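You operate a simulated robot arm through the tools that you are given. There is no shell and no other tool.

You are at the controls of a simulated robot arm. One attempt, no reset.

Task
Glue the orange patch over the chalk ring on the blue pad and weigh it down.
Fine: spread the glue on first, put the dabber back, and leave the iron weight on the patch. Set down upright: glue dabber. A coat counts when it lies all over at full strength: go over it till it gets no stronger.

Only the result counts: the job must be done as asked and must still hold three seconds after the hand-in. Knocking over, shifting, dropping, spilling or breaking anything else fails it.

Robot
A 7-joint arm with a two-finger parallel gripper, fixed in place. Base frame: the origin is at the foot of the arm, x ahead of it, y to its left, z up; the work surface is at about z = 780. Lengths are in mm, angles in rad, forces in N, time in s.
With the tool pointing down near the work surface it reaches from about 440 to 920 mm from the base axis. Its first joint turns from -2.496 to 2.496 rad. Payload 3 kg.
The tool frame sits at the grasp point between the pads (the TCP): z along the fingers, y along the line on which they close. The tips reach 30 mm beyond it. The gripper opens to 94 mm. The fingers are 28 mm wide and 10 mm thick; the gripper's body (50 by 96 mm) begins 55 mm behind the TCP.
Orientation is that of the tool frame in the base frame, as a unit quaternion [x, y, z, w]. With the fingers straight down and closing along the base's y, the tool's x points along the base's -x, its y along +y and its z along -z.

Tools
- The arm moves only by the tool servo_tool. Its argument "steps" is a list that holds one entry, the list of rows, each a list of 7 numbers: the turn, a rotation vector about the tool's x, y, z in rad, then the shift along the tool's x, y, z in mm, then the gripper command, from -1 (shut) to 1 (fully open), values between in proportion. In form: [[[ax, ay, az, dx, dy, dz, gripper], ...]]. A call has 1 to 20 rows; each row is the pose to reach, as a shift and turn from the pose commanded when the call began, along the tool's axes at that moment. A row lasts 0.2 s, in which the tool goes at most 50 mm and 0.15 rad; a call with a longer step from one row to the next is refused whole, and so is a gripper value outside its range. A pose out of reach is approached as far as the arm can. The call stops where the force on the tool passes 40 N (or 10 N more than at its start, if that is more) or the arm is blocked; 0.2 s more then pass. The fingers move at their own pace (about 72 mm/s each) and stop on an object; they squeeze with about 23 N. The grip force told is the motor's: it shows also when the fingers shut on nothing. Time passes only in rows, and 0.2 s behind the last, so rows that repeat a pose let the fingers close. The reply holds the time, the measured pose of the TCP, the force on the tool along the base axes, the opening and the grip force, in the units named above and with some noise, with the torque about the TCP (base axes, N m) and any sound that the robot's microphone picked up.
- Cameras (640 x 400 px; columns grow to the right, rows downward): "scene" is fixed at [400.2, 651.8, 1394.3]; the picture's right is [-0.81, -0.59, 0.00], its down [-0.37, 0.51, -0.78] and it looks along [0.46, -0.63, -0.63] (base axes); focal length 257 px, centre (320, 200). "wrist" rides on the gripper at [76, 14, -102] in the tool frame; the picture's right is [-0.18, 0.98, 0.00], its down [-0.75, -0.14, -0.64] and it looks along [-0.63, -0.12, 0.77] (tool axes); focal length 243 px, centre (320, 200). There is no depth. A picture from a camera that has moved, and an enlarged one, comes with that camera's place and axes in the base frame and with its lens.
- camera(camera): a new picture of that camera. No time passes.
- enlarge(camera, box): a new picture of the part [left, top, right, bottom] of that camera's present view, enlarged. No time passes.
- close_job(): hands the job in; it is judged then, once.

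Nothing tells you positions but the pictures and the camera data. Unless the task says otherwise, let go and move clear before handing in.

The tools are called after ">>>" as name(argument=value, ...) on one line, values as JSON. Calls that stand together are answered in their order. servo_tool: Moves the arm, as the interface text tells. Its arguments: {"type":"object","properties":{"steps":{"type":"array","items":{"type":"array","items":{"type":"array","items":{"type":"number"}}}}},"required":["steps"]} The other tools are called the same way: camera (camera) takes a picture; enlarge (camera, box) takes an enlarged picture of a part of a camera's view; close_job () hands the job in.

At the start:

```text
time: 0.0
ee_pos: [648.6, -36.5, 1176.5]
ee_rot: [0.0, 1.0, 0.0, 0.0]
wrist_force: [0.0, 0.6, 0.3]
ft_torque: [0.0, 0.0, -0.02]
width: 94.2
finger_force: 0.1
```

scene: 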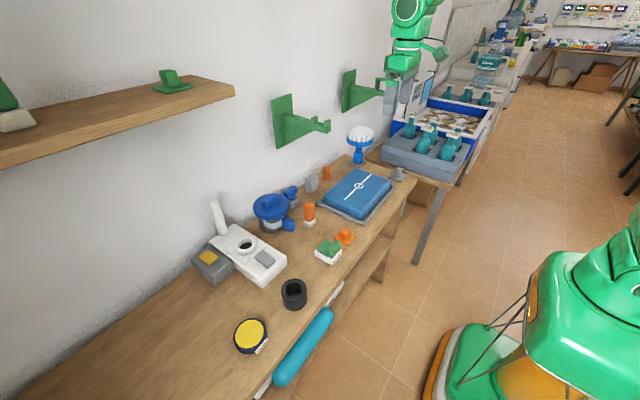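
wrist: 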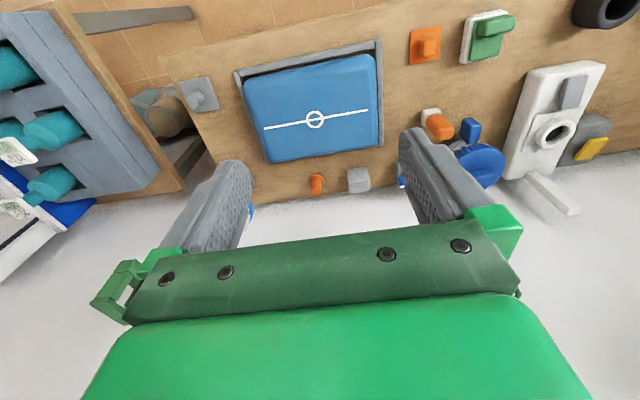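

I see a bench with a blue pad that has a chalk line and ring, an orange patch, a green thing on a white pad, an orange-topped item and several blocks. I'll enlarge the views to identify them.

>>> enlarge(camera="scene", box=[240, 130, 420, 280])

>>> enlarge(camera="scene", box=[180, 190, 360, 370])

>>> enlarge(camera="wrist", box=[160, 30, 420, 210])

>>> enlarge(camera="wrist", box=[380, 0, 640, 220])

```text
2.67 times, centred on (330, 205) of scene
camera zoom: at [400.2, 651.8, 1394.3], right [-0.81, -0.59, 0.0], down [-0.37, 0.51, -0.78], along [0.46, -0.63, -0.63], focal length 685 px, centre (293, 187)
```

zoom: 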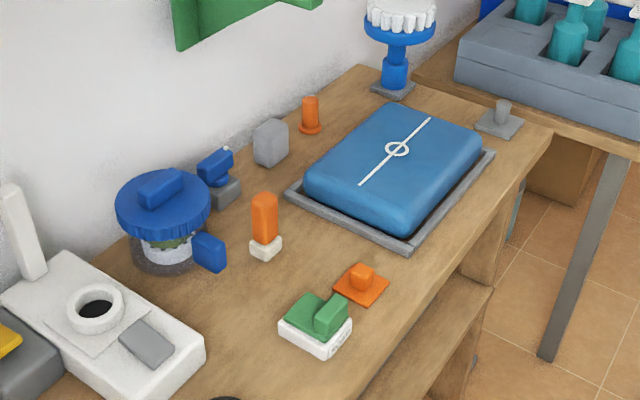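

```text
2.22 times, centred on (270, 280) of scene
camera zoom: at [400.2, 651.8, 1394.3], right [-0.81, -0.59, 0.0], down [-0.37, 0.51, -0.78], along [0.46, -0.63, -0.63], focal length 571 px, centre (431, 22)
```

zoom: 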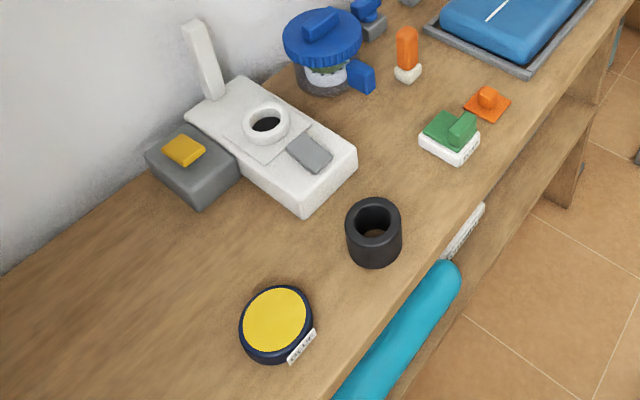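

```text
2.22 times, centred on (290, 120) of wrist
camera zoom: at [573.1, -21.9, 1279.1], right [0.18, 0.98, 0.0], down [0.75, -0.14, 0.64], along [0.63, -0.12, -0.77], focal length 539 px, centre (387, 378)
```

zoom: 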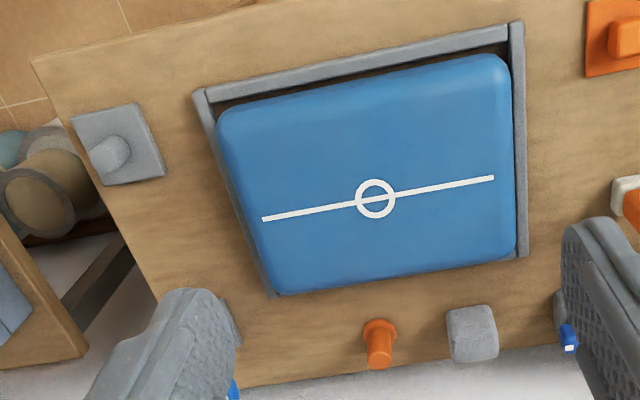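

```text
1.82 times, centred on (510, 110) of wrist
camera zoom: at [573.1, -21.9, 1279.1], right [0.18, 0.98, 0.0], down [0.75, -0.14, 0.64], along [0.63, -0.12, -0.77], focal length 441 px, centre (-26, 364)
```

zoom: 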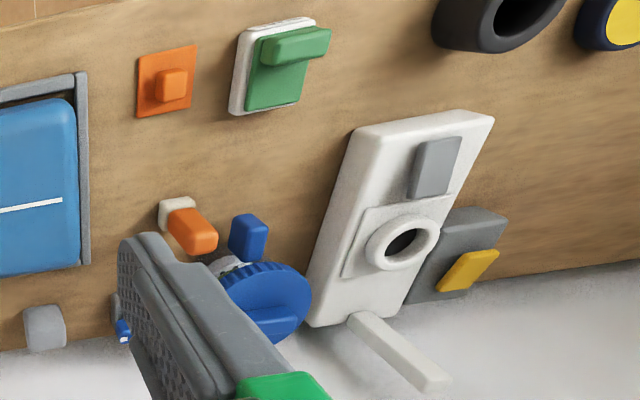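

I need to tell the dabber, weight and patch apart, so I'll zoom in tighter on the candidates before moving.

>>> enlarge(camera="scene", box=[300, 190, 364, 270])

>>> enlarge(camera="scene", box=[240, 160, 350, 240])

>>> enlarge(camera="scene", box=[340, 120, 420, 190])

>>> enlarge(camera="scene", box=[220, 270, 350, 400])

>>> enlarge(camera="wrist", box=[400, 0, 520, 80])

>>> enlarge(camera="wrist", box=[280, 90, 500, 210])

```text
5.00 times, centred on (332, 230) of scene
camera zoom: at [400.2, 651.8, 1394.3], right [-0.81, -0.59, 0.0], down [-0.37, 0.51, -0.78], along [0.46, -0.63, -0.63], focal length 1285 px, centre (260, 50)
```

zoom: 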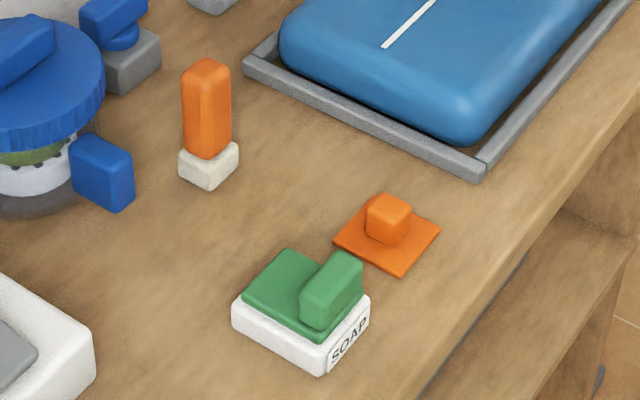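

```text
5.00 times, centred on (295, 200) of scene
camera zoom: at [400.2, 651.8, 1394.3], right [-0.81, -0.59, 0.0], down [-0.37, 0.51, -0.78], along [0.46, -0.63, -0.63], focal length 1285 px, centre (445, 200)
```

zoom: 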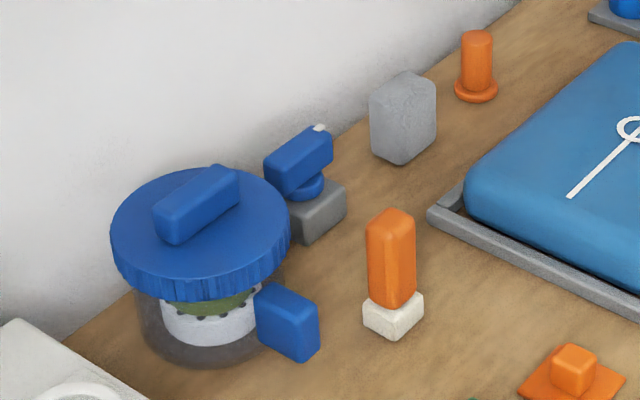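

```text
5.71 times, centred on (380, 155) of scene
camera zoom: at [400.2, 651.8, 1394.3], right [-0.81, -0.59, 0.0], down [-0.37, 0.51, -0.78], along [0.46, -0.63, -0.63], focal length 1468 px, centre (-23, 457)
```

zoom: 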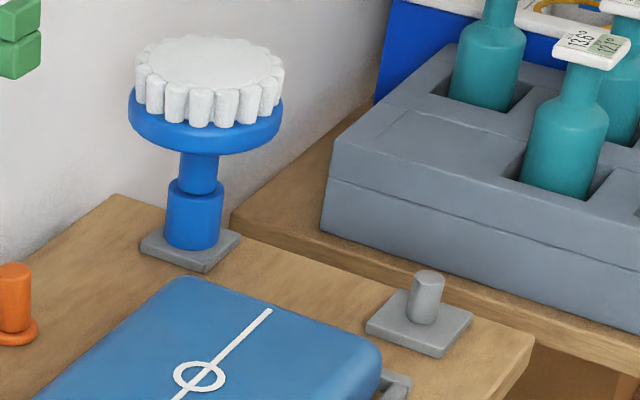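

```text
3.08 times, centred on (285, 335) of scene
camera zoom: at [400.2, 651.8, 1394.3], right [-0.81, -0.59, 0.0], down [-0.37, 0.51, -0.78], along [0.46, -0.63, -0.63], focal length 791 px, centre (428, -215)
```

zoom: 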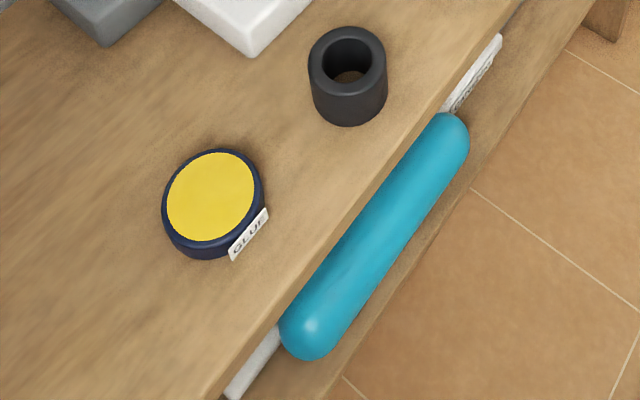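

```text
5.00 times, centred on (460, 40) of wrist
camera zoom: at [573.1, -21.9, 1279.1], right [0.18, 0.98, 0.0], down [0.75, -0.14, 0.64], along [0.63, -0.12, -0.77], focal length 1213 px, centre (-380, 1000)
```

zoom: 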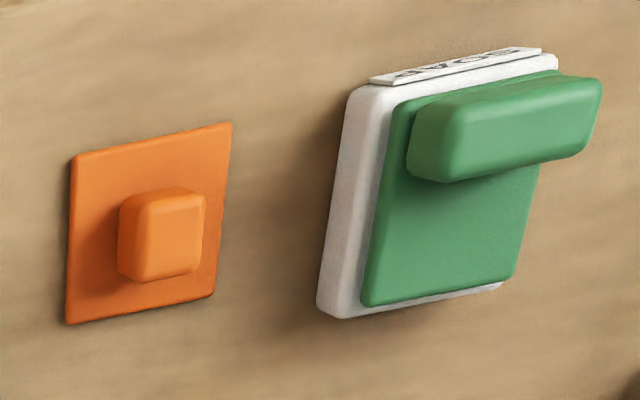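

```text
2.91 times, centred on (390, 150) of wrist
camera zoom: at [573.1, -21.9, 1279.1], right [0.18, 0.98, 0.0], down [0.75, -0.14, 0.64], along [0.63, -0.12, -0.77], focal length 706 px, centre (116, 346)
```

zoom: 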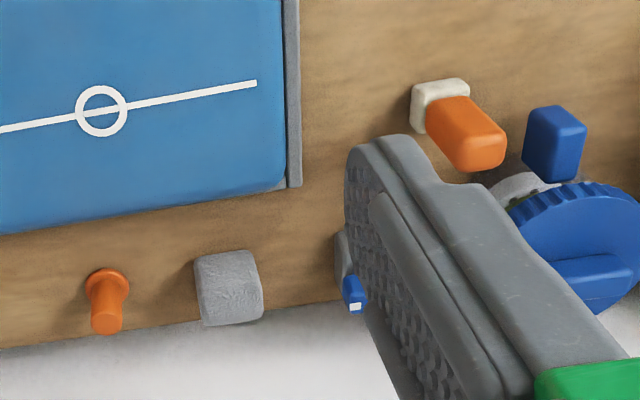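

The GLUE disc near (681, 534) is the glue pad, and the orange-handled white-footed item near (797, 168) looks like the dabber. The orange patch is near (668, 147), the ring near (744, -66, 830), and the grey knobbed plate near (672, -276) is my candidate for the weight. I'll move the wrist camera over for a closer look.

>>> servo_tool(steps=[[[0, 0, 0, -4, 33, 28, 1], [0, 0, 0, -8, 66, 56, 1], [0, 0, 0, -11, 98, 84, 1], [0, 0, 0, -15, 131, 112, 1], [0, 0, 0, -18, 163, 140, 1], [0, 0, 0, -22, 196, 168, 1], [0, 0, 0, -25, 228, 196, 1], [0, 0, 0, -25, 228, 196, 1]]])

>>> camera(camera="wrist")

>>> enlarge(camera="wrist", box=[220, 100, 420, 260])

```text
time: 1.8
ee_pos: [673.6, 192.1, 980.9]
ee_rot: [0.001, 1.0, 0.0, -0.001]
wrist_force: [-1.2, -0.9, -0.6]
ft_torque: [-0.01, -0.01, 0.01]
width: 93.9
finger_force: 0.1
```

```text
taken
camera wrist: at [597.9, 206.4, 1083.0], right [0.18, 0.98, 0.0], down [0.75, -0.14, 0.64], along [0.63, -0.12, -0.77], focal length 243 px, centre (320, 200)
```

wrist: 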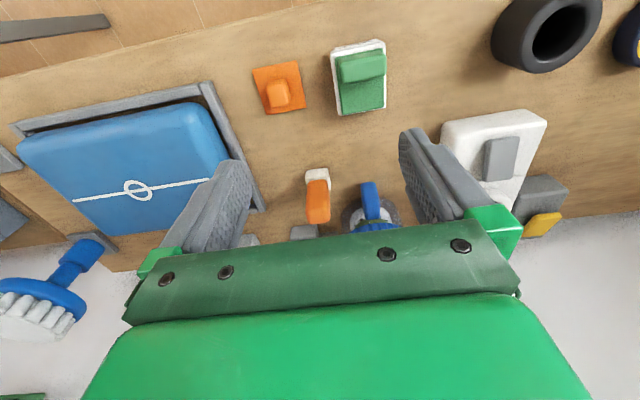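

```text
2.50 times, centred on (320, 180) of wrist
camera zoom: at [597.9, 206.4, 1083.0], right [0.18, 0.98, 0.0], down [0.75, -0.14, 0.64], along [0.63, -0.12, -0.77], focal length 606 px, centre (320, 250)
```

zoom: 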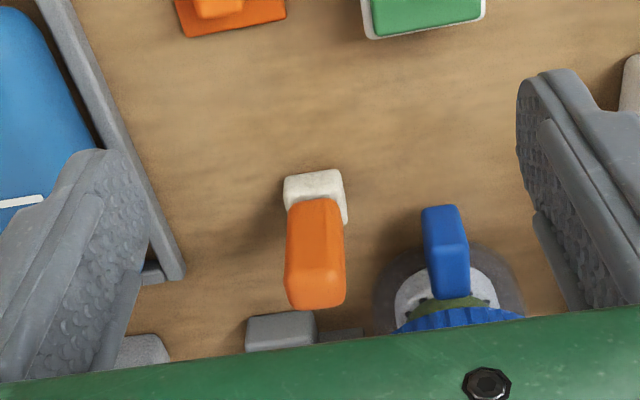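

The dabber stands upright with its foot aligned to the axes. I'll zoom in more to fix its position and that of the other items from this pose.

>>> enlarge(camera="wrist", box=[280, 150, 360, 240])

>>> enlarge(camera="wrist", box=[230, 30, 400, 130])

>>> enlarge(camera="scene", box=[295, 195, 325, 240])

>>> enlarge(camera="scene", box=[300, 160, 340, 200])

```text
4.44 times, centred on (320, 195) of wrist
camera zoom: at [597.9, 206.4, 1083.0], right [0.18, 0.98, 0.0], down [0.75, -0.14, 0.64], along [0.63, -0.12, -0.77], focal length 1078 px, centre (320, 222)
```

zoom: 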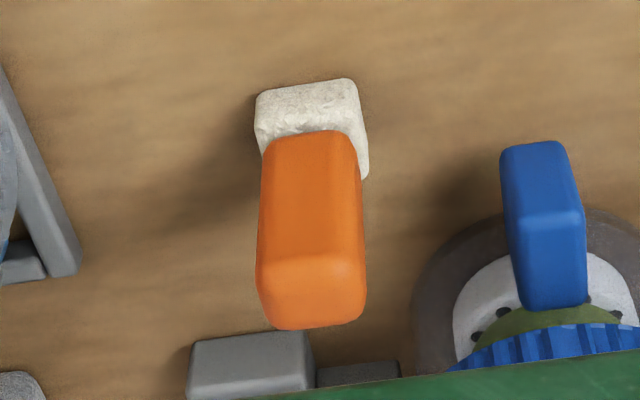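

```text
3.76 times, centred on (315, 80) of wrist
camera zoom: at [597.9, 206.4, 1083.0], right [0.18, 0.98, 0.0], down [0.75, -0.14, 0.64], along [0.63, -0.12, -0.77], focal length 913 px, centre (339, 652)
```

zoom: 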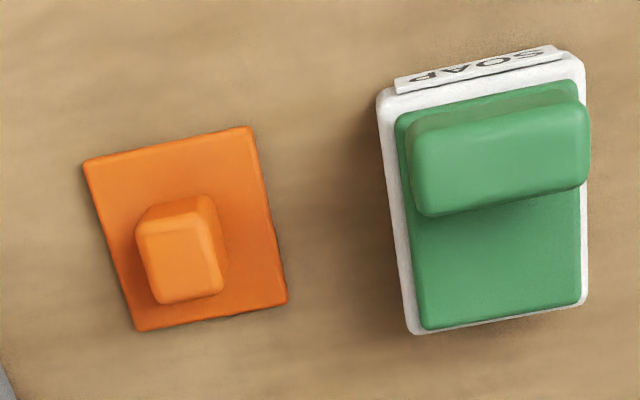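

```text
8.89 times, centred on (310, 218) of scene
camera zoom: at [400.2, 651.8, 1394.3], right [-0.81, -0.59, 0.0], down [-0.37, 0.51, -0.78], along [0.46, -0.63, -0.63], focal length 2284 px, centre (409, 44)
```

zoom: 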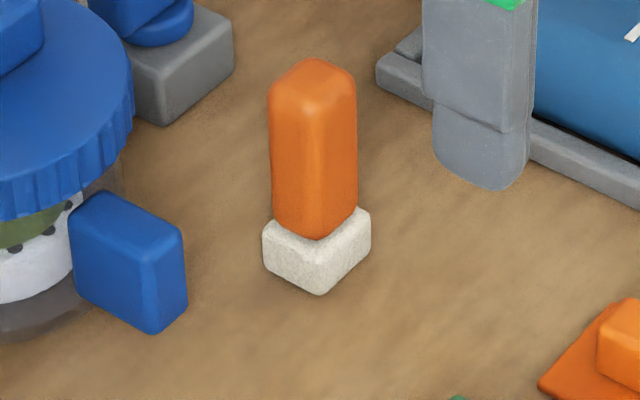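

```text
10.00 times, centred on (320, 180) of scene
camera zoom: at [400.2, 651.8, 1394.3], right [-0.81, -0.59, 0.0], down [-0.37, 0.51, -0.78], along [0.46, -0.63, -0.63], focal length 2569 px, centre (320, 400)
```

zoom: 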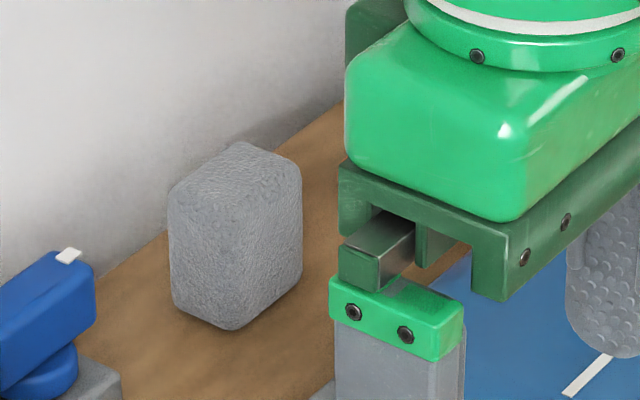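

The dabber handle is centred near (803, 166) with its top around z=867, and the pot's handle is close by on the +y side. I'll hover above with a 60 mm opening and check the alignment.

>>> servo_tool(steps=[[[0, 0, 0, -43, -8, 0, 0.28], [0, 0, 0, -86, -17, 0, 0.28], [0, 0, 0, -129, -26, 0, 0.28], [0, 0, 0, -129, -26, 30, 0.28], [0, 0, 0, -129, -26, 60, 0.28], [0, 0, 0, -129, -26, 66, 0.28]]])

>>> camera(camera="wrist")

>>> enlarge(camera="scene", box=[260, 150, 360, 250])

```text
time: 3.2
ee_pos: [802.4, 165.0, 914.6]
ee_rot: [0.0, 1.0, 0.001, 0.0]
wrist_force: [-0.9, -0.2, 0.4]
ft_torque: [0.0, -0.01, 0.01]
width: 60.1
finger_force: 0.0
```

```text
taken
camera wrist: at [727.0, 180.0, 1017.4], right [0.18, 0.98, 0.0], down [0.75, -0.14, 0.64], along [0.63, -0.12, -0.77], focal length 243 px, centre (320, 200)
```

wrist: 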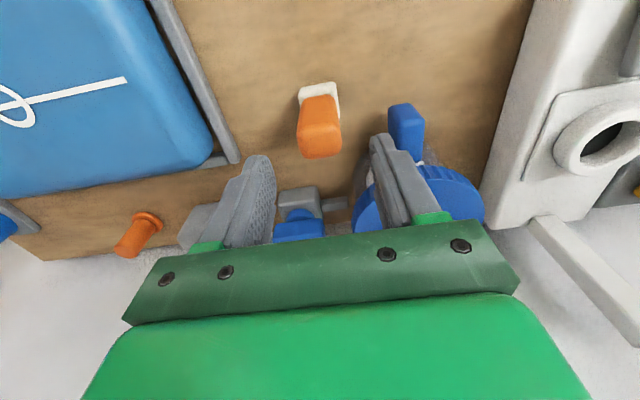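

```text
4.00 times, centred on (310, 200) of scene
camera zoom: at [400.2, 651.8, 1394.3], right [-0.81, -0.59, 0.0], down [-0.37, 0.51, -0.78], along [0.46, -0.63, -0.63], focal length 1028 px, centre (360, 200)
```

zoom: 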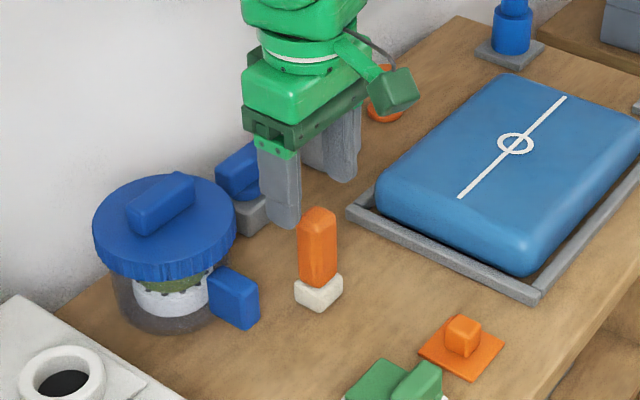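

The dabber is directly below the fingers. I'll go down, close on the handle and lift slightly.

>>> servo_tool(steps=[[[0, 0, 0, 0, 1, 25, 0.28], [0, 0, 0, 0, 1, 50, 0.28], [0, 0, 0, 0, 1, 71, 0.28], [0, 0, 0, 0, 1, 71, -1], [0, 0, 0, 0, 1, 71, -1], [0, 0, 0, 0, 1, 71, -1], [0, 0, 0, 0, 1, 71, -1]]])

>>> enlarge(camera="scene", box=[260, 150, 360, 250])

>>> camera(camera="wrist")

```text
time: 4.8
ee_pos: [802.7, 165.8, 844.7]
ee_rot: [0.0, 1.0, 0.0, 0.0]
wrist_force: [0.0, 0.1, 1.9]
ft_torque: [0.01, 0.0, 0.01]
width: 33.4
finger_force: 23.1
```

```text
4.00 times, centred on (310, 200) of scene
camera zoom: at [400.2, 651.8, 1394.3], right [-0.81, -0.59, 0.0], down [-0.37, 0.51, -0.78], along [0.46, -0.63, -0.63], focal length 1028 px, centre (360, 200)
```

zoom: 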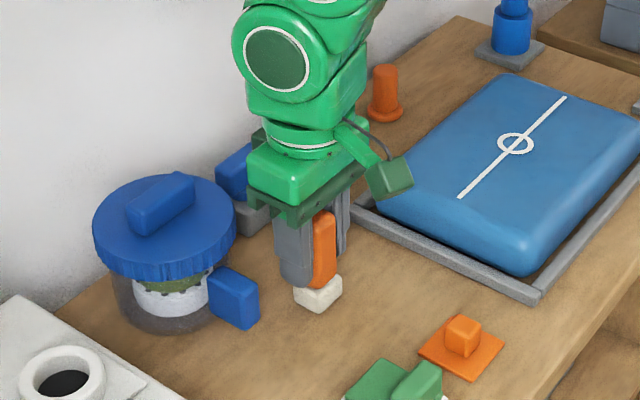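

```text
taken
camera wrist: at [727.8, 181.3, 946.1], right [0.18, 0.98, 0.0], down [0.75, -0.14, 0.64], along [0.63, -0.12, -0.77], focal length 243 px, centre (320, 200)
```

wrist: 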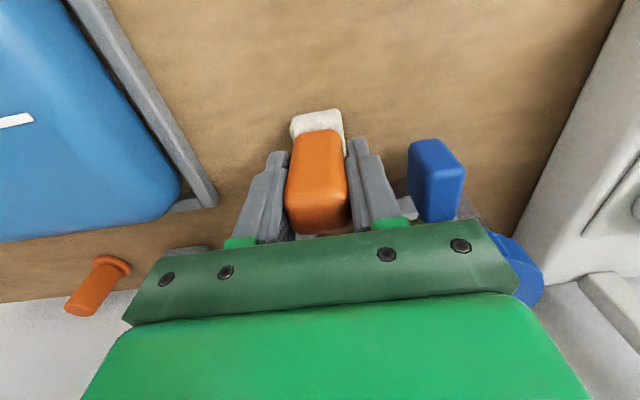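

The dabber is gripped (33 mm). I'll lift it straight up and carry it toward the glue disc, stopping short for a look.

>>> servo_tool(steps=[[[0, 0, 0, 0, 0, -20, -1], [0, 0, 0, 0, 0, -55, -1], [0, 0, 0, 0, 0, -95, -1], [0, 0, 0, 0, 0, -130, -1], [0, 0, 0, 22, 37, -130, -1], [0, 0, 0, 45, 74, -130, -1], [0, 0, 0, 68, 111, -130, -1], [0, 0, 0, 90, 148, -130, -1], [0, 0, 0, 113, 185, -130, -1], [0, 0, 0, 135, 222, -130, -1], [0, 0, 0, 158, 260, -130, -1], [0, 0, 0, 181, 297, -130, -1], [0, 0, 0, 203, 334, -130, -1], [0, 0, 0, 203, 334, -130, -1]]])

>>> camera(camera="wrist")

>>> camera(camera="scene")

```text
time: 7.8
ee_pos: [599.5, 500.9, 973.5]
ee_rot: [0.0, 1.0, 0.0, 0.0]
wrist_force: [0.8, -0.1, -0.7]
ft_torque: [-0.02, -0.01, 0.01]
width: 33.3
finger_force: 22.5
```

```text
taken
camera wrist: at [524.2, 516.0, 1076.6], right [0.18, 0.98, 0.0], down [0.75, -0.14, 0.64], along [0.63, -0.12, -0.77], focal length 243 px, centre (320, 200)
```

wrist: 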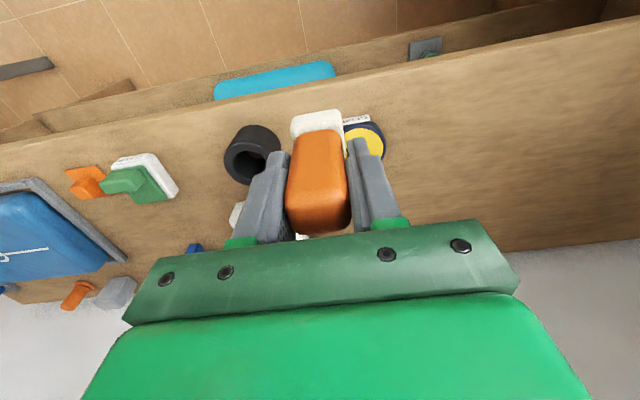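

```text
taken
```

scene: 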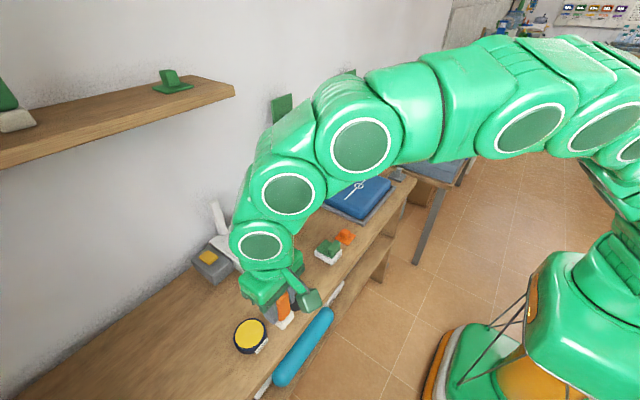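

The glue disc is partly hidden behind the held dabber. I'll shift sideways for a clear wrist view and zoom the scene view.

>>> servo_tool(steps=[[[0, 0, 0, 0, -40, 0, -1], [0, 0, 0, 0, -80, 0, -1], [0, 0, 0, 0, -80, 0, -1]]])

>>> enlarge(camera="wrist", box=[340, 60, 500, 180])

>>> enlarge(camera="scene", box=[210, 270, 330, 370])

```text
time: 8.6
ee_pos: [601.2, 421.2, 973.8]
ee_rot: [0.0, 1.0, 0.0, 0.0]
wrist_force: [-0.2, 0.7, -0.9]
ft_torque: [-0.01, -0.02, -0.02]
width: 33.4
finger_force: 23.2
```

```text
3.33 times, centred on (420, 120) of wrist
camera zoom: at [525.2, 435.5, 1076.9], right [0.18, 0.98, 0.0], down [0.75, -0.14, 0.64], along [0.63, -0.12, -0.77], focal length 809 px, centre (-13, 467)
```

zoom: 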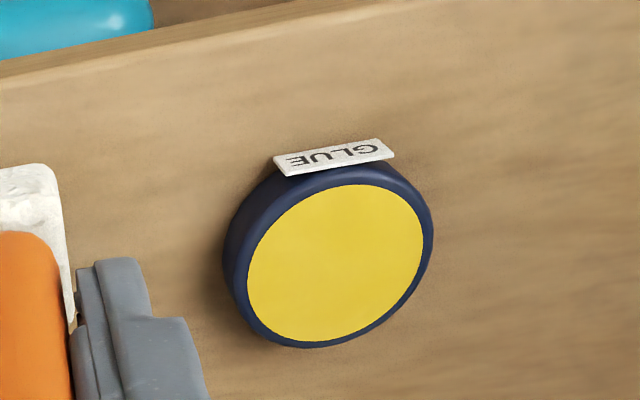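

```text
4.00 times, centred on (270, 320) of scene
camera zoom: at [400.2, 651.8, 1394.3], right [-0.81, -0.59, 0.0], down [-0.37, 0.51, -0.78], along [0.46, -0.63, -0.63], focal length 1028 px, centre (520, -280)
```

zoom: 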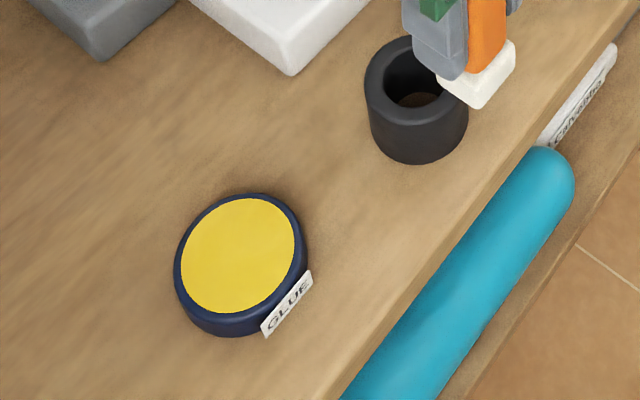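

The glue pad is centred near (679, 535) with its top around z=803, so the dabber foot should touch at a TCP height of about 868. I'll go above it and then lower.

>>> servo_tool(steps=[[[0, 0, 0, -26, 38, 0, -1], [0, 0, 0, -52, 76, 0, -1], [0, 0, 0, -78, 114, 0, -1], [0, 0, 0, -78, 114, 40, -1], [0, 0, 0, -78, 114, 80, -1], [0, 0, 0, -78, 114, 90, -1], [0, 0, 0, -78, 114, 90, -1]]])

>>> enlarge(camera="scene", box=[200, 260, 320, 360])

>>> enlarge(camera="wrist", box=[240, 60, 400, 200])

```text
time: 10.2
ee_pos: [678.9, 534.0, 884.2]
ee_rot: [0.0, 1.0, 0.001, 0.0]
wrist_force: [-1.0, 0.0, 0.1]
ft_torque: [0.04, 0.01, 0.02]
width: 33.3
finger_force: 23.3
```

```text
4.00 times, centred on (260, 310) of scene
camera zoom: at [400.2, 651.8, 1394.3], right [-0.81, -0.59, 0.0], down [-0.37, 0.51, -0.78], along [0.46, -0.63, -0.63], focal length 1028 px, centre (560, -240)
```

zoom: 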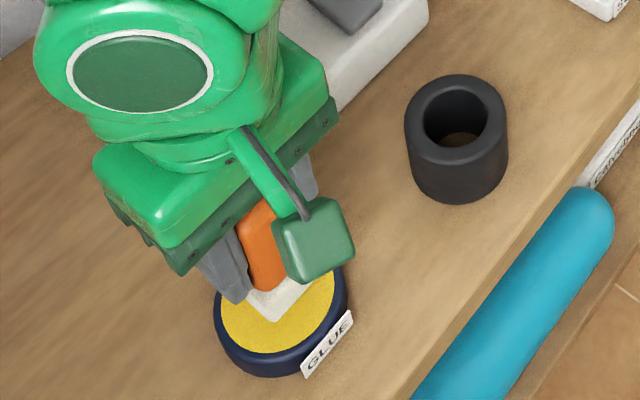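

```text
2.86 times, centred on (320, 130) of wrist
camera zoom: at [602.3, 549.8, 986.3], right [0.18, 0.98, 0.0], down [0.75, -0.14, 0.64], along [0.63, -0.12, -0.77], focal length 693 px, centre (320, 400)
```

zoom: 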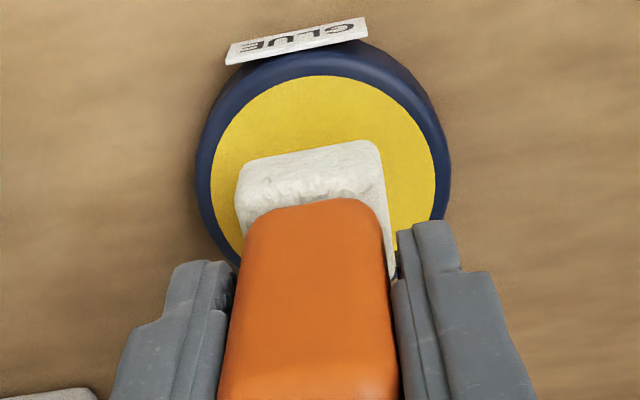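

The foot is centred over the yellow pad. Next I lower gently to contact while watching the force.

>>> servo_tool(steps=[[[0, 0, 0, 0, 1, 8, -1], [0, 0, 0, 0, 1, 12, -1], [0, 0, 0, 0, 1, 15, -1], [0, 0, 0, 0, 1, 16, -1]]])

```text
time: 11.2
ee_pos: [677.9, 536.9, 866.8]
ee_rot: [0.0, 1.0, 0.0, -0.001]
wrist_force: [-0.2, 0.4, -1.3]
ft_torque: [0.03, -0.02, 0.0]
width: 33.4
finger_force: 23.4
```

>>> servo_tool(steps=[[[0, 0, 0, 0, 0, 1, -1], [0, 0, 0, 0, 0, 2, -1], [0, 0, 0, 0, 0, 2, -1]]])

>>> enlarge(camera="wrist", box=[240, 60, 400, 200])

>>> enlarge(camera="scene", box=[240, 310, 300, 360])

```text
time: 12.0
ee_pos: [677.5, 534.5, 866.3]
ee_rot: [0.001, 1.0, -0.001, 0.001]
wrist_force: [-0.7, 0.1, 0.6]
ft_torque: [0.04, 0.0, 0.0]
width: 33.5
finger_force: 22.9
```

```text
2.86 times, centred on (320, 130) of wrist
camera zoom: at [601.9, 550.3, 968.2], right [0.18, 0.98, 0.0], down [0.75, -0.14, 0.64], along [0.63, -0.12, -0.77], focal length 693 px, centre (320, 400)
```

zoom: 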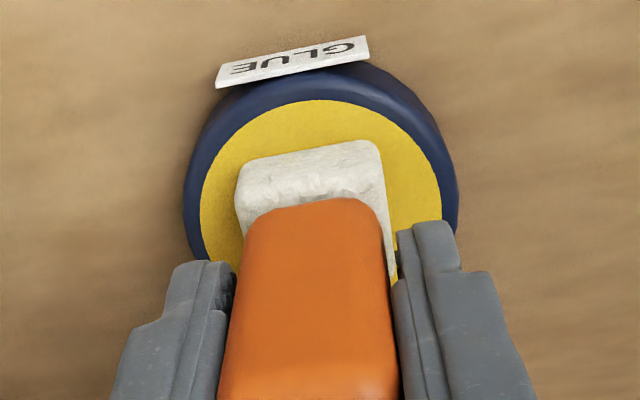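

```text
8.00 times, centred on (270, 335) of scene
camera zoom: at [400.2, 651.8, 1394.3], right [-0.81, -0.59, 0.0], down [-0.37, 0.51, -0.78], along [0.46, -0.63, -0.63], focal length 2056 px, centre (720, -880)
```

zoom: 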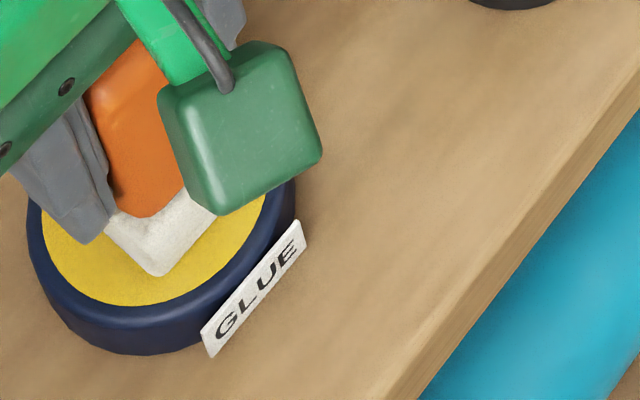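

No contact yet, so I'll keep lowering in small steps.

>>> servo_tool(steps=[[[0, 0, 0, 0, 0, 1, -1], [0, 0, 0, 0, 0, 2, -1], [0, 0, 0, 0, 0, 3, -1], [0, 0, 0, 0, 0, 3, -1]]])

```text
time: 13.0
ee_pos: [678.0, 535.4, 861.9]
ee_rot: [0.0, 1.0, 0.001, 0.001]
wrist_force: [2.8, 1.6, 15.8]
ft_torque: [0.06, -0.01, -0.03]
width: 33.6
finger_force: 22.6
```

Contact is made with about 16 N. I'll hold for a moment to soak, then lift and check the foot.

>>> servo_tool(steps=[[[0, 0, 0, 0, 0, 0, -1], [0, 0, 0, 0, 0, 0, -1], [0, 0, 0, 0, 0, 0, -1], [0, 0, 0, 0, 0, 0, -1], [0, 0, 0, 0, 0, 0, -1], [0, 0, 0, 0, 0, -15, -1], [0, 0, 0, 0, 0, -40, -1], [0, 0, 0, 0, 0, -75, -1], [0, 0, 0, 0, 0, -110, -1], [0, 0, 0, 0, 0, -110, -1]]])

>>> enlarge(camera="scene", box=[220, 260, 320, 350])

>>> enlarge(camera="wrist", box=[240, 60, 400, 200])

```text
time: 15.2
ee_pos: [677.9, 536.2, 973.2]
ee_rot: [0.0, 1.0, -0.001, 0.0]
wrist_force: [0.1, 0.3, -0.4]
ft_torque: [-0.04, 0.03, 0.02]
width: 33.5
finger_force: 23.6
```

```text
4.44 times, centred on (270, 305) of scene
camera zoom: at [400.2, 651.8, 1394.3], right [-0.81, -0.59, 0.0], down [-0.37, 0.51, -0.78], along [0.46, -0.63, -0.63], focal length 1142 px, centre (542, -267)
```

zoom: 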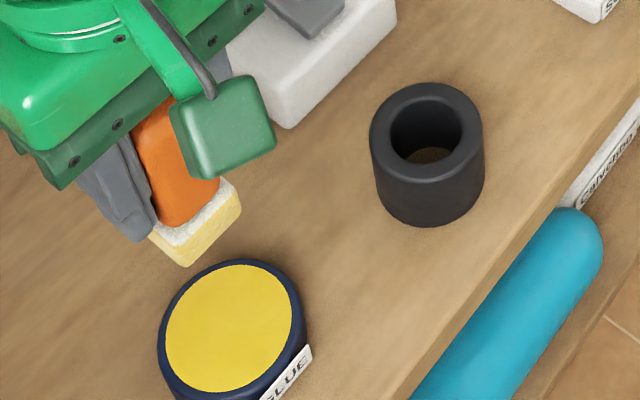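

```text
2.86 times, centred on (320, 130) of wrist
camera zoom: at [602.1, 550.5, 1074.8], right [0.18, 0.98, 0.0], down [0.75, -0.14, 0.64], along [0.63, -0.12, -0.77], focal length 693 px, centre (320, 400)
```

zoom: 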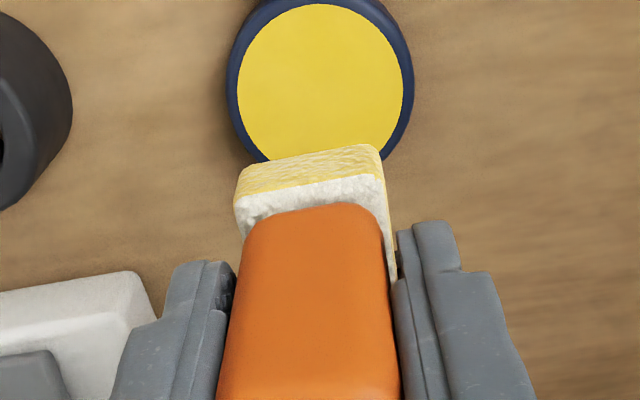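

The foot is now coated yellow with glue. I'll carry the dabber toward the blue pad, stopping beside the ring to measure it.

>>> servo_tool(steps=[[[0, 0, 0, -4, -47, 0, -1], [0, 0, 0, -8, -94, 0, -1], [0, 0, 0, -12, -141, 0, -1], [0, 0, 0, -16, -188, 0, -1], [0, 0, 0, -20, -235, 0, -1], [0, 0, 0, -24, -282, 0, -1], [0, 0, 0, -28, -329, 0, -1], [0, 0, 0, -32, -376, 0, -1], [0, 0, 0, -36, -423, 0, -1], [0, 0, 0, -40, -470, 0, -1], [0, 0, 0, -42, -516, 0, -1], [0, 0, 0, -42, -516, 0, -1]]])

>>> camera(camera="wrist")

>>> camera(camera="scene")

>>> enlarge(camera="wrist", box=[60, 40, 300, 220])

>>> enlarge(camera="scene", box=[310, 150, 410, 230])

```text
time: 17.8
ee_pos: [721.9, 18.0, 973.1]
ee_rot: [0.0, 1.0, 0.0, -0.001]
wrist_force: [0.7, 0.2, -0.2]
ft_torque: [0.01, 0.0, 0.02]
width: 33.3
finger_force: 22.7
```

```text
taken
camera wrist: at [645.3, 33.5, 1075.5], right [0.18, 0.98, 0.0], down [0.75, -0.14, 0.64], along [0.63, -0.12, -0.77], focal length 243 px, centre (320, 200)
```

wrist: 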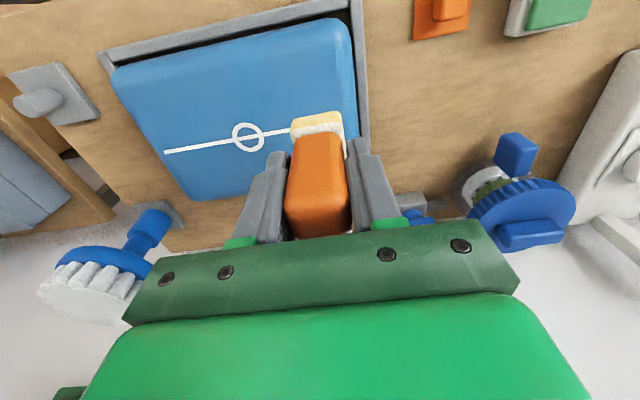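

```text
taken
```

scene: 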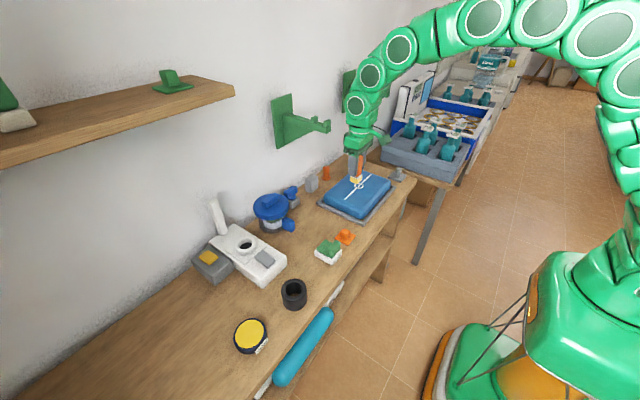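

```text
2.22 times, centred on (180, 130) of wrist
camera zoom: at [645.3, 33.5, 1075.5], right [0.18, 0.98, 0.0], down [0.75, -0.14, 0.64], along [0.63, -0.12, -0.77], focal length 539 px, centre (631, 356)
```

zoom: 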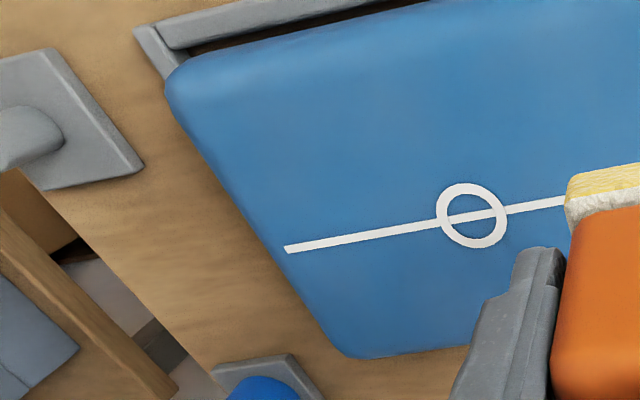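

```text
5.00 times, centred on (360, 190) of scene
camera zoom: at [400.2, 651.8, 1394.3], right [-0.81, -0.59, 0.0], down [-0.37, 0.51, -0.78], along [0.46, -0.63, -0.63], focal length 1285 px, centre (120, 250)
```

zoom: 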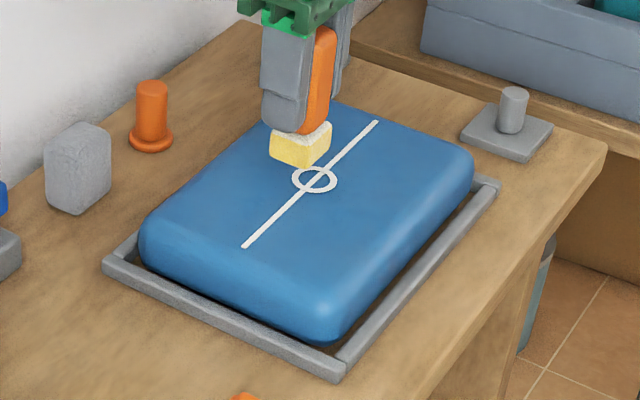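

The ring is near (743.5, -64) with the pad top at about z=833, so I expect contact at a TCP height of about 897. I'll hover the dabber over the ring's near corner and check the alignment.

>>> servo_tool(steps=[[[0, 0, 0, -4, -32, 0, -1], [0, 0, 0, -7, -64, 0, -1], [0, 0, 0, -10, -96, 20, -1], [0, 0, 0, -10, -96, 48, -1], [0, 0, 0, -10, -96, 58, -1], [0, 0, 0, -10, -96, 58, -1]]])

>>> enlarge(camera="wrist", box=[220, 60, 420, 220])

>>> enlarge(camera="scene", box=[320, 150, 410, 230])

```text
time: 19.2
ee_pos: [729.1, -78.4, 915.4]
ee_rot: [0.0, 1.0, 0.0, 0.001]
wrist_force: [-0.3, 0.7, -1.3]
ft_torque: [-0.04, -0.06, 0.03]
width: 33.6
finger_force: 23.1
```

```text
2.50 times, centred on (320, 140) of wrist
camera zoom: at [654.0, -62.1, 1017.6], right [0.18, 0.98, 0.0], down [0.75, -0.14, 0.64], along [0.63, -0.12, -0.77], focal length 606 px, centre (320, 350)
```

zoom: 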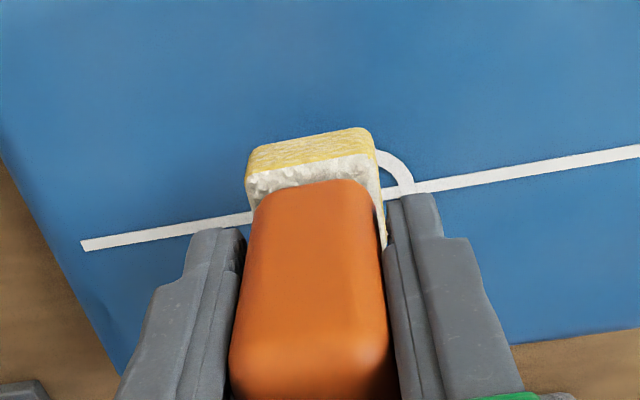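

```text
5.00 times, centred on (365, 190) of scene
camera zoom: at [400.2, 651.8, 1394.3], right [-0.81, -0.59, 0.0], down [-0.37, 0.51, -0.78], along [0.46, -0.63, -0.63], focal length 1285 px, centre (95, 250)
```

zoom: 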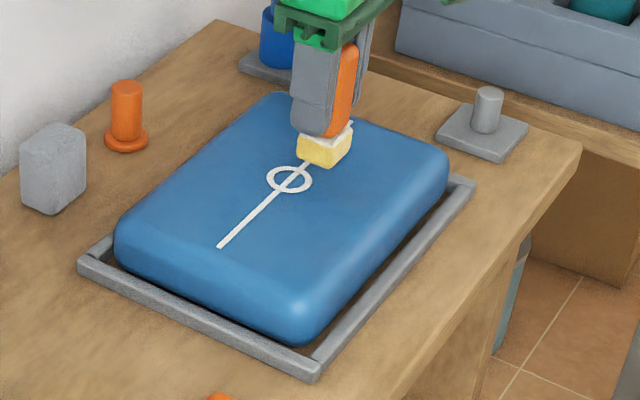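

The foot is over the near corner as planned. I'll lower it to contact with the pad.

>>> servo_tool(steps=[[[0, 0, 0, 0, 0, 8, -1], [0, 0, 0, 0, 0, 13, -1], [0, 0, 0, 0, 0, 15, -1], [0, 0, 0, 0, 0, 17, -1], [0, 0, 0, 0, 0, 18, -1]]])

```text
time: 20.4
ee_pos: [729.8, -76.6, 896.6]
ee_rot: [0.0, 1.0, 0.0, 0.0]
wrist_force: [0.5, 0.4, -0.7]
ft_torque: [0.01, -0.02, -0.02]
width: 33.2
finger_force: 22.7
```

>>> servo_tool(steps=[[[0, 0, 0, 0, 0, 1, -1], [0, 0, 0, 0, 0, 2, -1], [0, 0, 0, 0, 0, 2, -1]]])

```text
time: 21.2
ee_pos: [730.2, -76.4, 893.5]
ee_rot: [0.0, 1.0, 0.0, -0.001]
wrist_force: [0.5, -0.1, -0.4]
ft_torque: [-0.02, 0.01, 0.01]
width: 33.6
finger_force: 22.8
```

>>> servo_tool(steps=[[[0, 0, 0, 0, 0, 1, -1], [0, 0, 0, 0, 0, 2, -1], [0, 0, 0, 0, 0, 2, -1]]])

>>> enlarge(camera="scene", box=[350, 150, 400, 190])

```text
time: 22.0
ee_pos: [728.9, -76.5, 893.0]
ee_rot: [0.0, 1.0, 0.0, 0.0]
wrist_force: [0.0, -0.4, -1.1]
ft_torque: [0.04, 0.01, 0.0]
width: 33.3
finger_force: 23.0
```

```text
10.00 times, centred on (375, 170) of scene
camera zoom: at [400.2, 651.8, 1394.3], right [-0.81, -0.59, 0.0], down [-0.37, 0.51, -0.78], along [0.46, -0.63, -0.63], focal length 2569 px, centre (-230, 500)
```

zoom: 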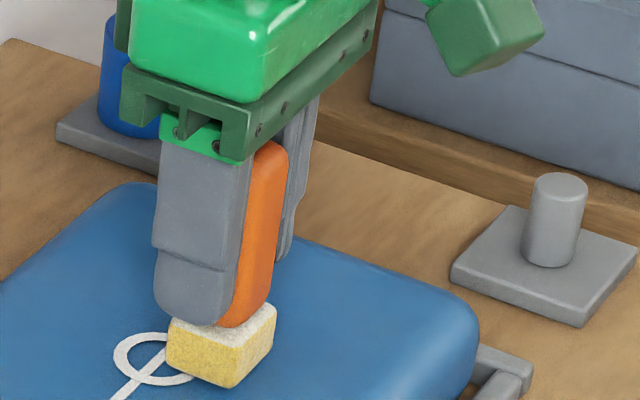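

>>> servo_tool(steps=[[[0, 0, 0, 0, 0, 1, -1], [0, 0, 0, 0, 0, 2, -1], [0, 0, 0, 0, 0, 2, -1]]])

```text
time: 22.8
ee_pos: [729.8, -76.1, 890.3]
ee_rot: [0.0, 1.0, 0.001, 0.0]
wrist_force: [-1.0, 0.6, 6.1]
ft_torque: [0.0, 0.16, 0.02]
width: 33.2
finger_force: 23.6
```

Contact is light at about 6 N. I'll now sweep a raster of about 60×60 mm centred on the ring.

>>> servo_tool(steps=[[[0, 0, 0, 0, 0, 0.5, -1], [0, 0, 0, 0, 7, 0.5, -1], [0, 0, 0, 0, 14, 0.5, -1], [0, 0, 0, 0, 21, 0.5, -1], [0, 0, 0, 0, 27, 0.5, -1], [0, 0, 0, -7, 27, 0.5, -1], [0, 0, 0, -13, 27, 0.5, -1], [0, 0, 0, -13, 20, 0.5, -1], [0, 0, 0, -13, 13, 0.5, -1], [0, 0, 0, -13, 6, 0.5, -1], [0, 0, 0, -13, 0, 0.5, -1], [0, 0, 0, -20, 0, 0.5, -1], [0, 0, 0, -27, 0, 0.5, -1], [0, 0, 0, -27, 7, 0.5, -1], [0, 0, 0, -27, 14, 0.5, -1], [0, 0, 0, -27, 21, 0.5, -1], [0, 0, 0, -27, 27, 0.5, -1]]])

>>> enlarge(camera="wrist", box=[220, 60, 420, 220])

>>> enlarge(camera="scene", box=[330, 150, 410, 220])

```text
time: 26.4
ee_pos: [756.9, -50.4, 889.7]
ee_rot: [0.0, 1.0, 0.0, 0.001]
wrist_force: [0.4, -0.2, 0.2]
ft_torque: [0.0, -0.02, 0.0]
width: 33.3
finger_force: 22.7
```

```text
2.50 times, centred on (320, 140) of wrist
camera zoom: at [681.0, -35.1, 992.6], right [0.18, 0.98, 0.0], down [0.75, -0.14, 0.64], along [0.63, -0.12, -0.77], focal length 606 px, centre (320, 350)
```

zoom: 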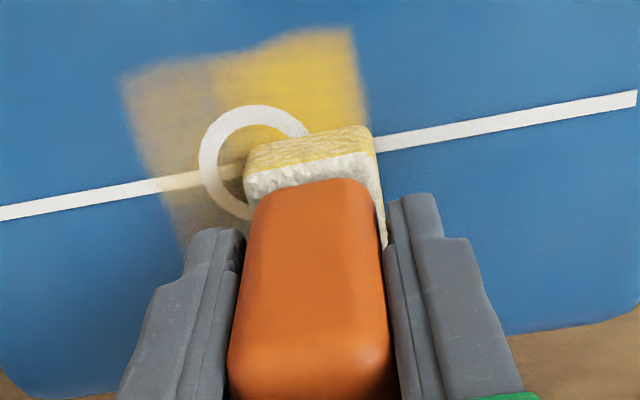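

```text
5.71 times, centred on (370, 185) of scene
camera zoom: at [400.2, 651.8, 1394.3], right [-0.81, -0.59, 0.0], down [-0.37, 0.51, -0.78], along [0.46, -0.63, -0.63], focal length 1468 px, centre (34, 286)
```

zoom: 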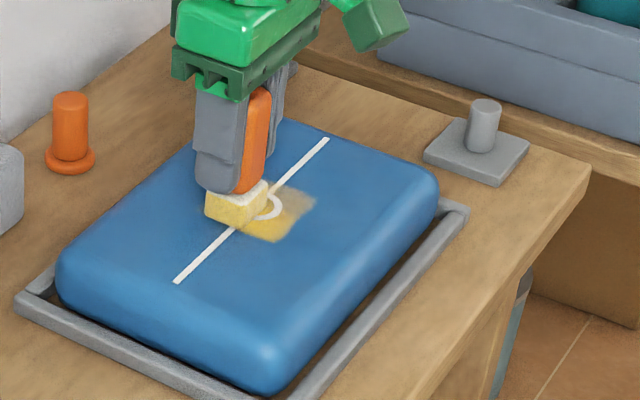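

The glue is going on and gets stronger with overlap. The force has faded, so I'll press 1 mm further and go back over it.

>>> servo_tool(steps=[[[0, 0, 0, 0, 0, 1, -1], [0, 0, 0, 0, -7, 1, -1], [0, 0, 0, 0, -14, 1, -1], [0, 0, 0, 0, -21, 1, -1], [0, 0, 0, 0, -27, 1, -1], [0, 0, 0, 7, -27, 1, -1], [0, 0, 0, 13, -27, 1, -1], [0, 0, 0, 13, -20, 1, -1], [0, 0, 0, 13, -13, 1, -1], [0, 0, 0, 13, -6, 1, -1], [0, 0, 0, 13, 0, 1, -1], [0, 0, 0, 20, 0, 1, -1], [0, 0, 0, 27, 0, 1, -1], [0, 0, 0, 27, -7, 1, -1], [0, 0, 0, 27, -14, 1, -1], [0, 0, 0, 27, -21, 1, -1], [0, 0, 0, 27, -27, 1, -1]]])

>>> enlarge(camera="wrist", box=[220, 60, 420, 220])

>>> enlarge(camera="scene", box=[340, 155, 400, 205])

```text
time: 30.0
ee_pos: [729.9, -76.5, 889.5]
ee_rot: [-0.001, 1.0, 0.0, 0.0]
wrist_force: [0.2, 0.3, -0.5]
ft_torque: [-0.02, 0.04, 0.01]
width: 33.2
finger_force: 23.2
```

```text
2.50 times, centred on (320, 140) of wrist
camera zoom: at [654.4, -61.6, 991.6], right [0.18, 0.98, 0.0], down [0.75, -0.14, 0.64], along [0.63, -0.12, -0.77], focal length 606 px, centre (320, 350)
```

zoom: 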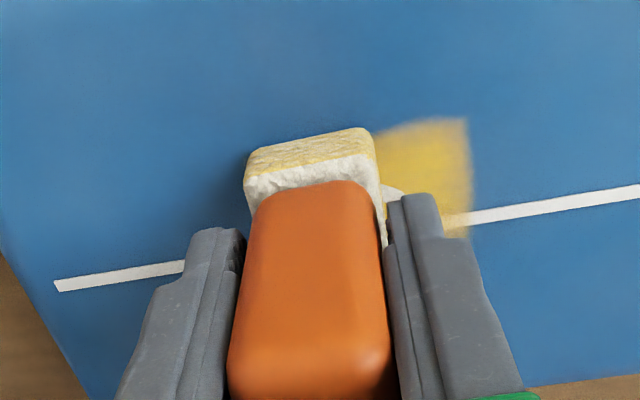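

```text
8.00 times, centred on (370, 180) of scene
camera zoom: at [400.2, 651.8, 1394.3], right [-0.81, -0.59, 0.0], down [-0.37, 0.51, -0.78], along [0.46, -0.63, -0.63], focal length 2056 px, centre (-80, 360)
```

zoom: 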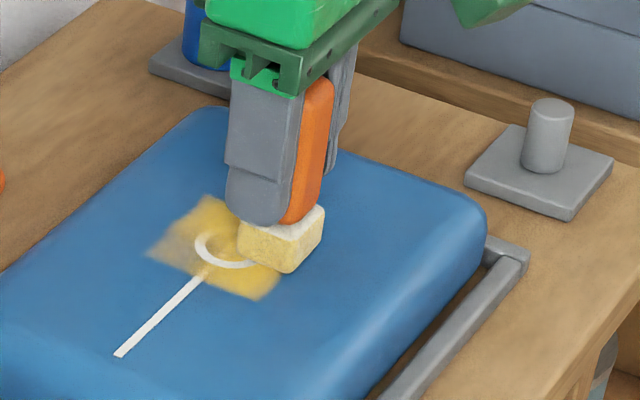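

The force reads zero again and the foot looks paler. I'll lift and look at the coat.

>>> servo_tool(steps=[[[0, 0, 0, 0, 0, -20, -1], [0, 0, 0, 0, 40, -40, -1], [0, 0, 0, 0, 80, -60, -1], [0, 0, 0, 0, 100, -60, -1], [0, 0, 0, 0, 100, -60, -1]]])

>>> enlarge(camera="wrist", box=[160, 60, 360, 200])

>>> enlarge(camera="scene", box=[330, 145, 400, 205])

```text
time: 31.2
ee_pos: [730.3, 22.6, 947.7]
ee_rot: [0.0, 1.0, 0.0, 0.0]
wrist_force: [-0.5, 0.8, -1.3]
ft_torque: [-0.01, -0.01, 0.0]
width: 33.3
finger_force: 23.3
```

```text
2.86 times, centred on (260, 130) of wrist
camera zoom: at [654.0, 38.1, 1052.0], right [0.18, 0.98, 0.0], down [0.75, -0.14, 0.64], along [0.63, -0.12, -0.77], focal length 693 px, centre (491, 400)
```

zoom: 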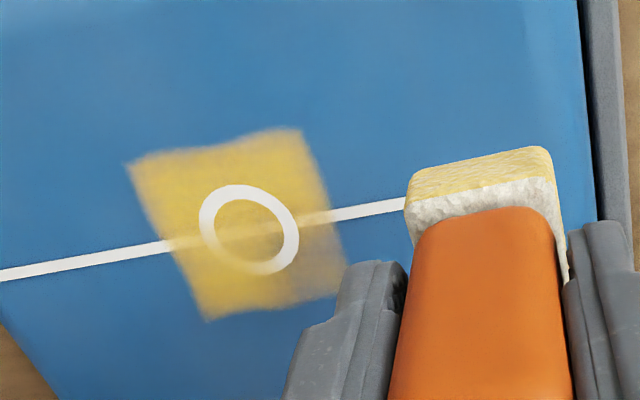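

```text
6.67 times, centred on (365, 175) of scene
camera zoom: at [400.2, 651.8, 1394.3], right [-0.81, -0.59, 0.0], down [-0.37, 0.51, -0.78], along [0.46, -0.63, -0.63], focal length 1713 px, centre (20, 367)
```

zoom: 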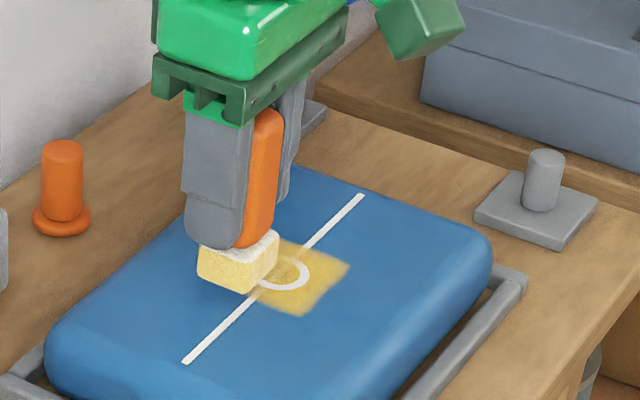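

The coat is well placed but uneven, weakest at the lower right. The dabber also seems to have slid up slightly in the grip, so I'll go back to the weak corner and press until I feel force.

>>> servo_tool(steps=[[[0, 0, 0, -13, -36, 0, -1], [0, 0, 0, -27, -73, 15, -1], [0, 0, 0, -27, -73, 45, -1], [0, 0, 0, -27, -73, 57, -1], [0, 0, 0, -27, -73, 60, -1], [0, 0, 0, -27, -73, 61, -1], [0, 0, 0, -27, -73, 61, -1]]])

```text
time: 32.8
ee_pos: [756.7, -50.4, 889.1]
ee_rot: [-0.001, 1.0, 0.0, 0.0]
wrist_force: [-2.9, -0.5, 11.1]
ft_torque: [0.01, 0.38, 0.0]
width: 33.3
finger_force: 22.8
```

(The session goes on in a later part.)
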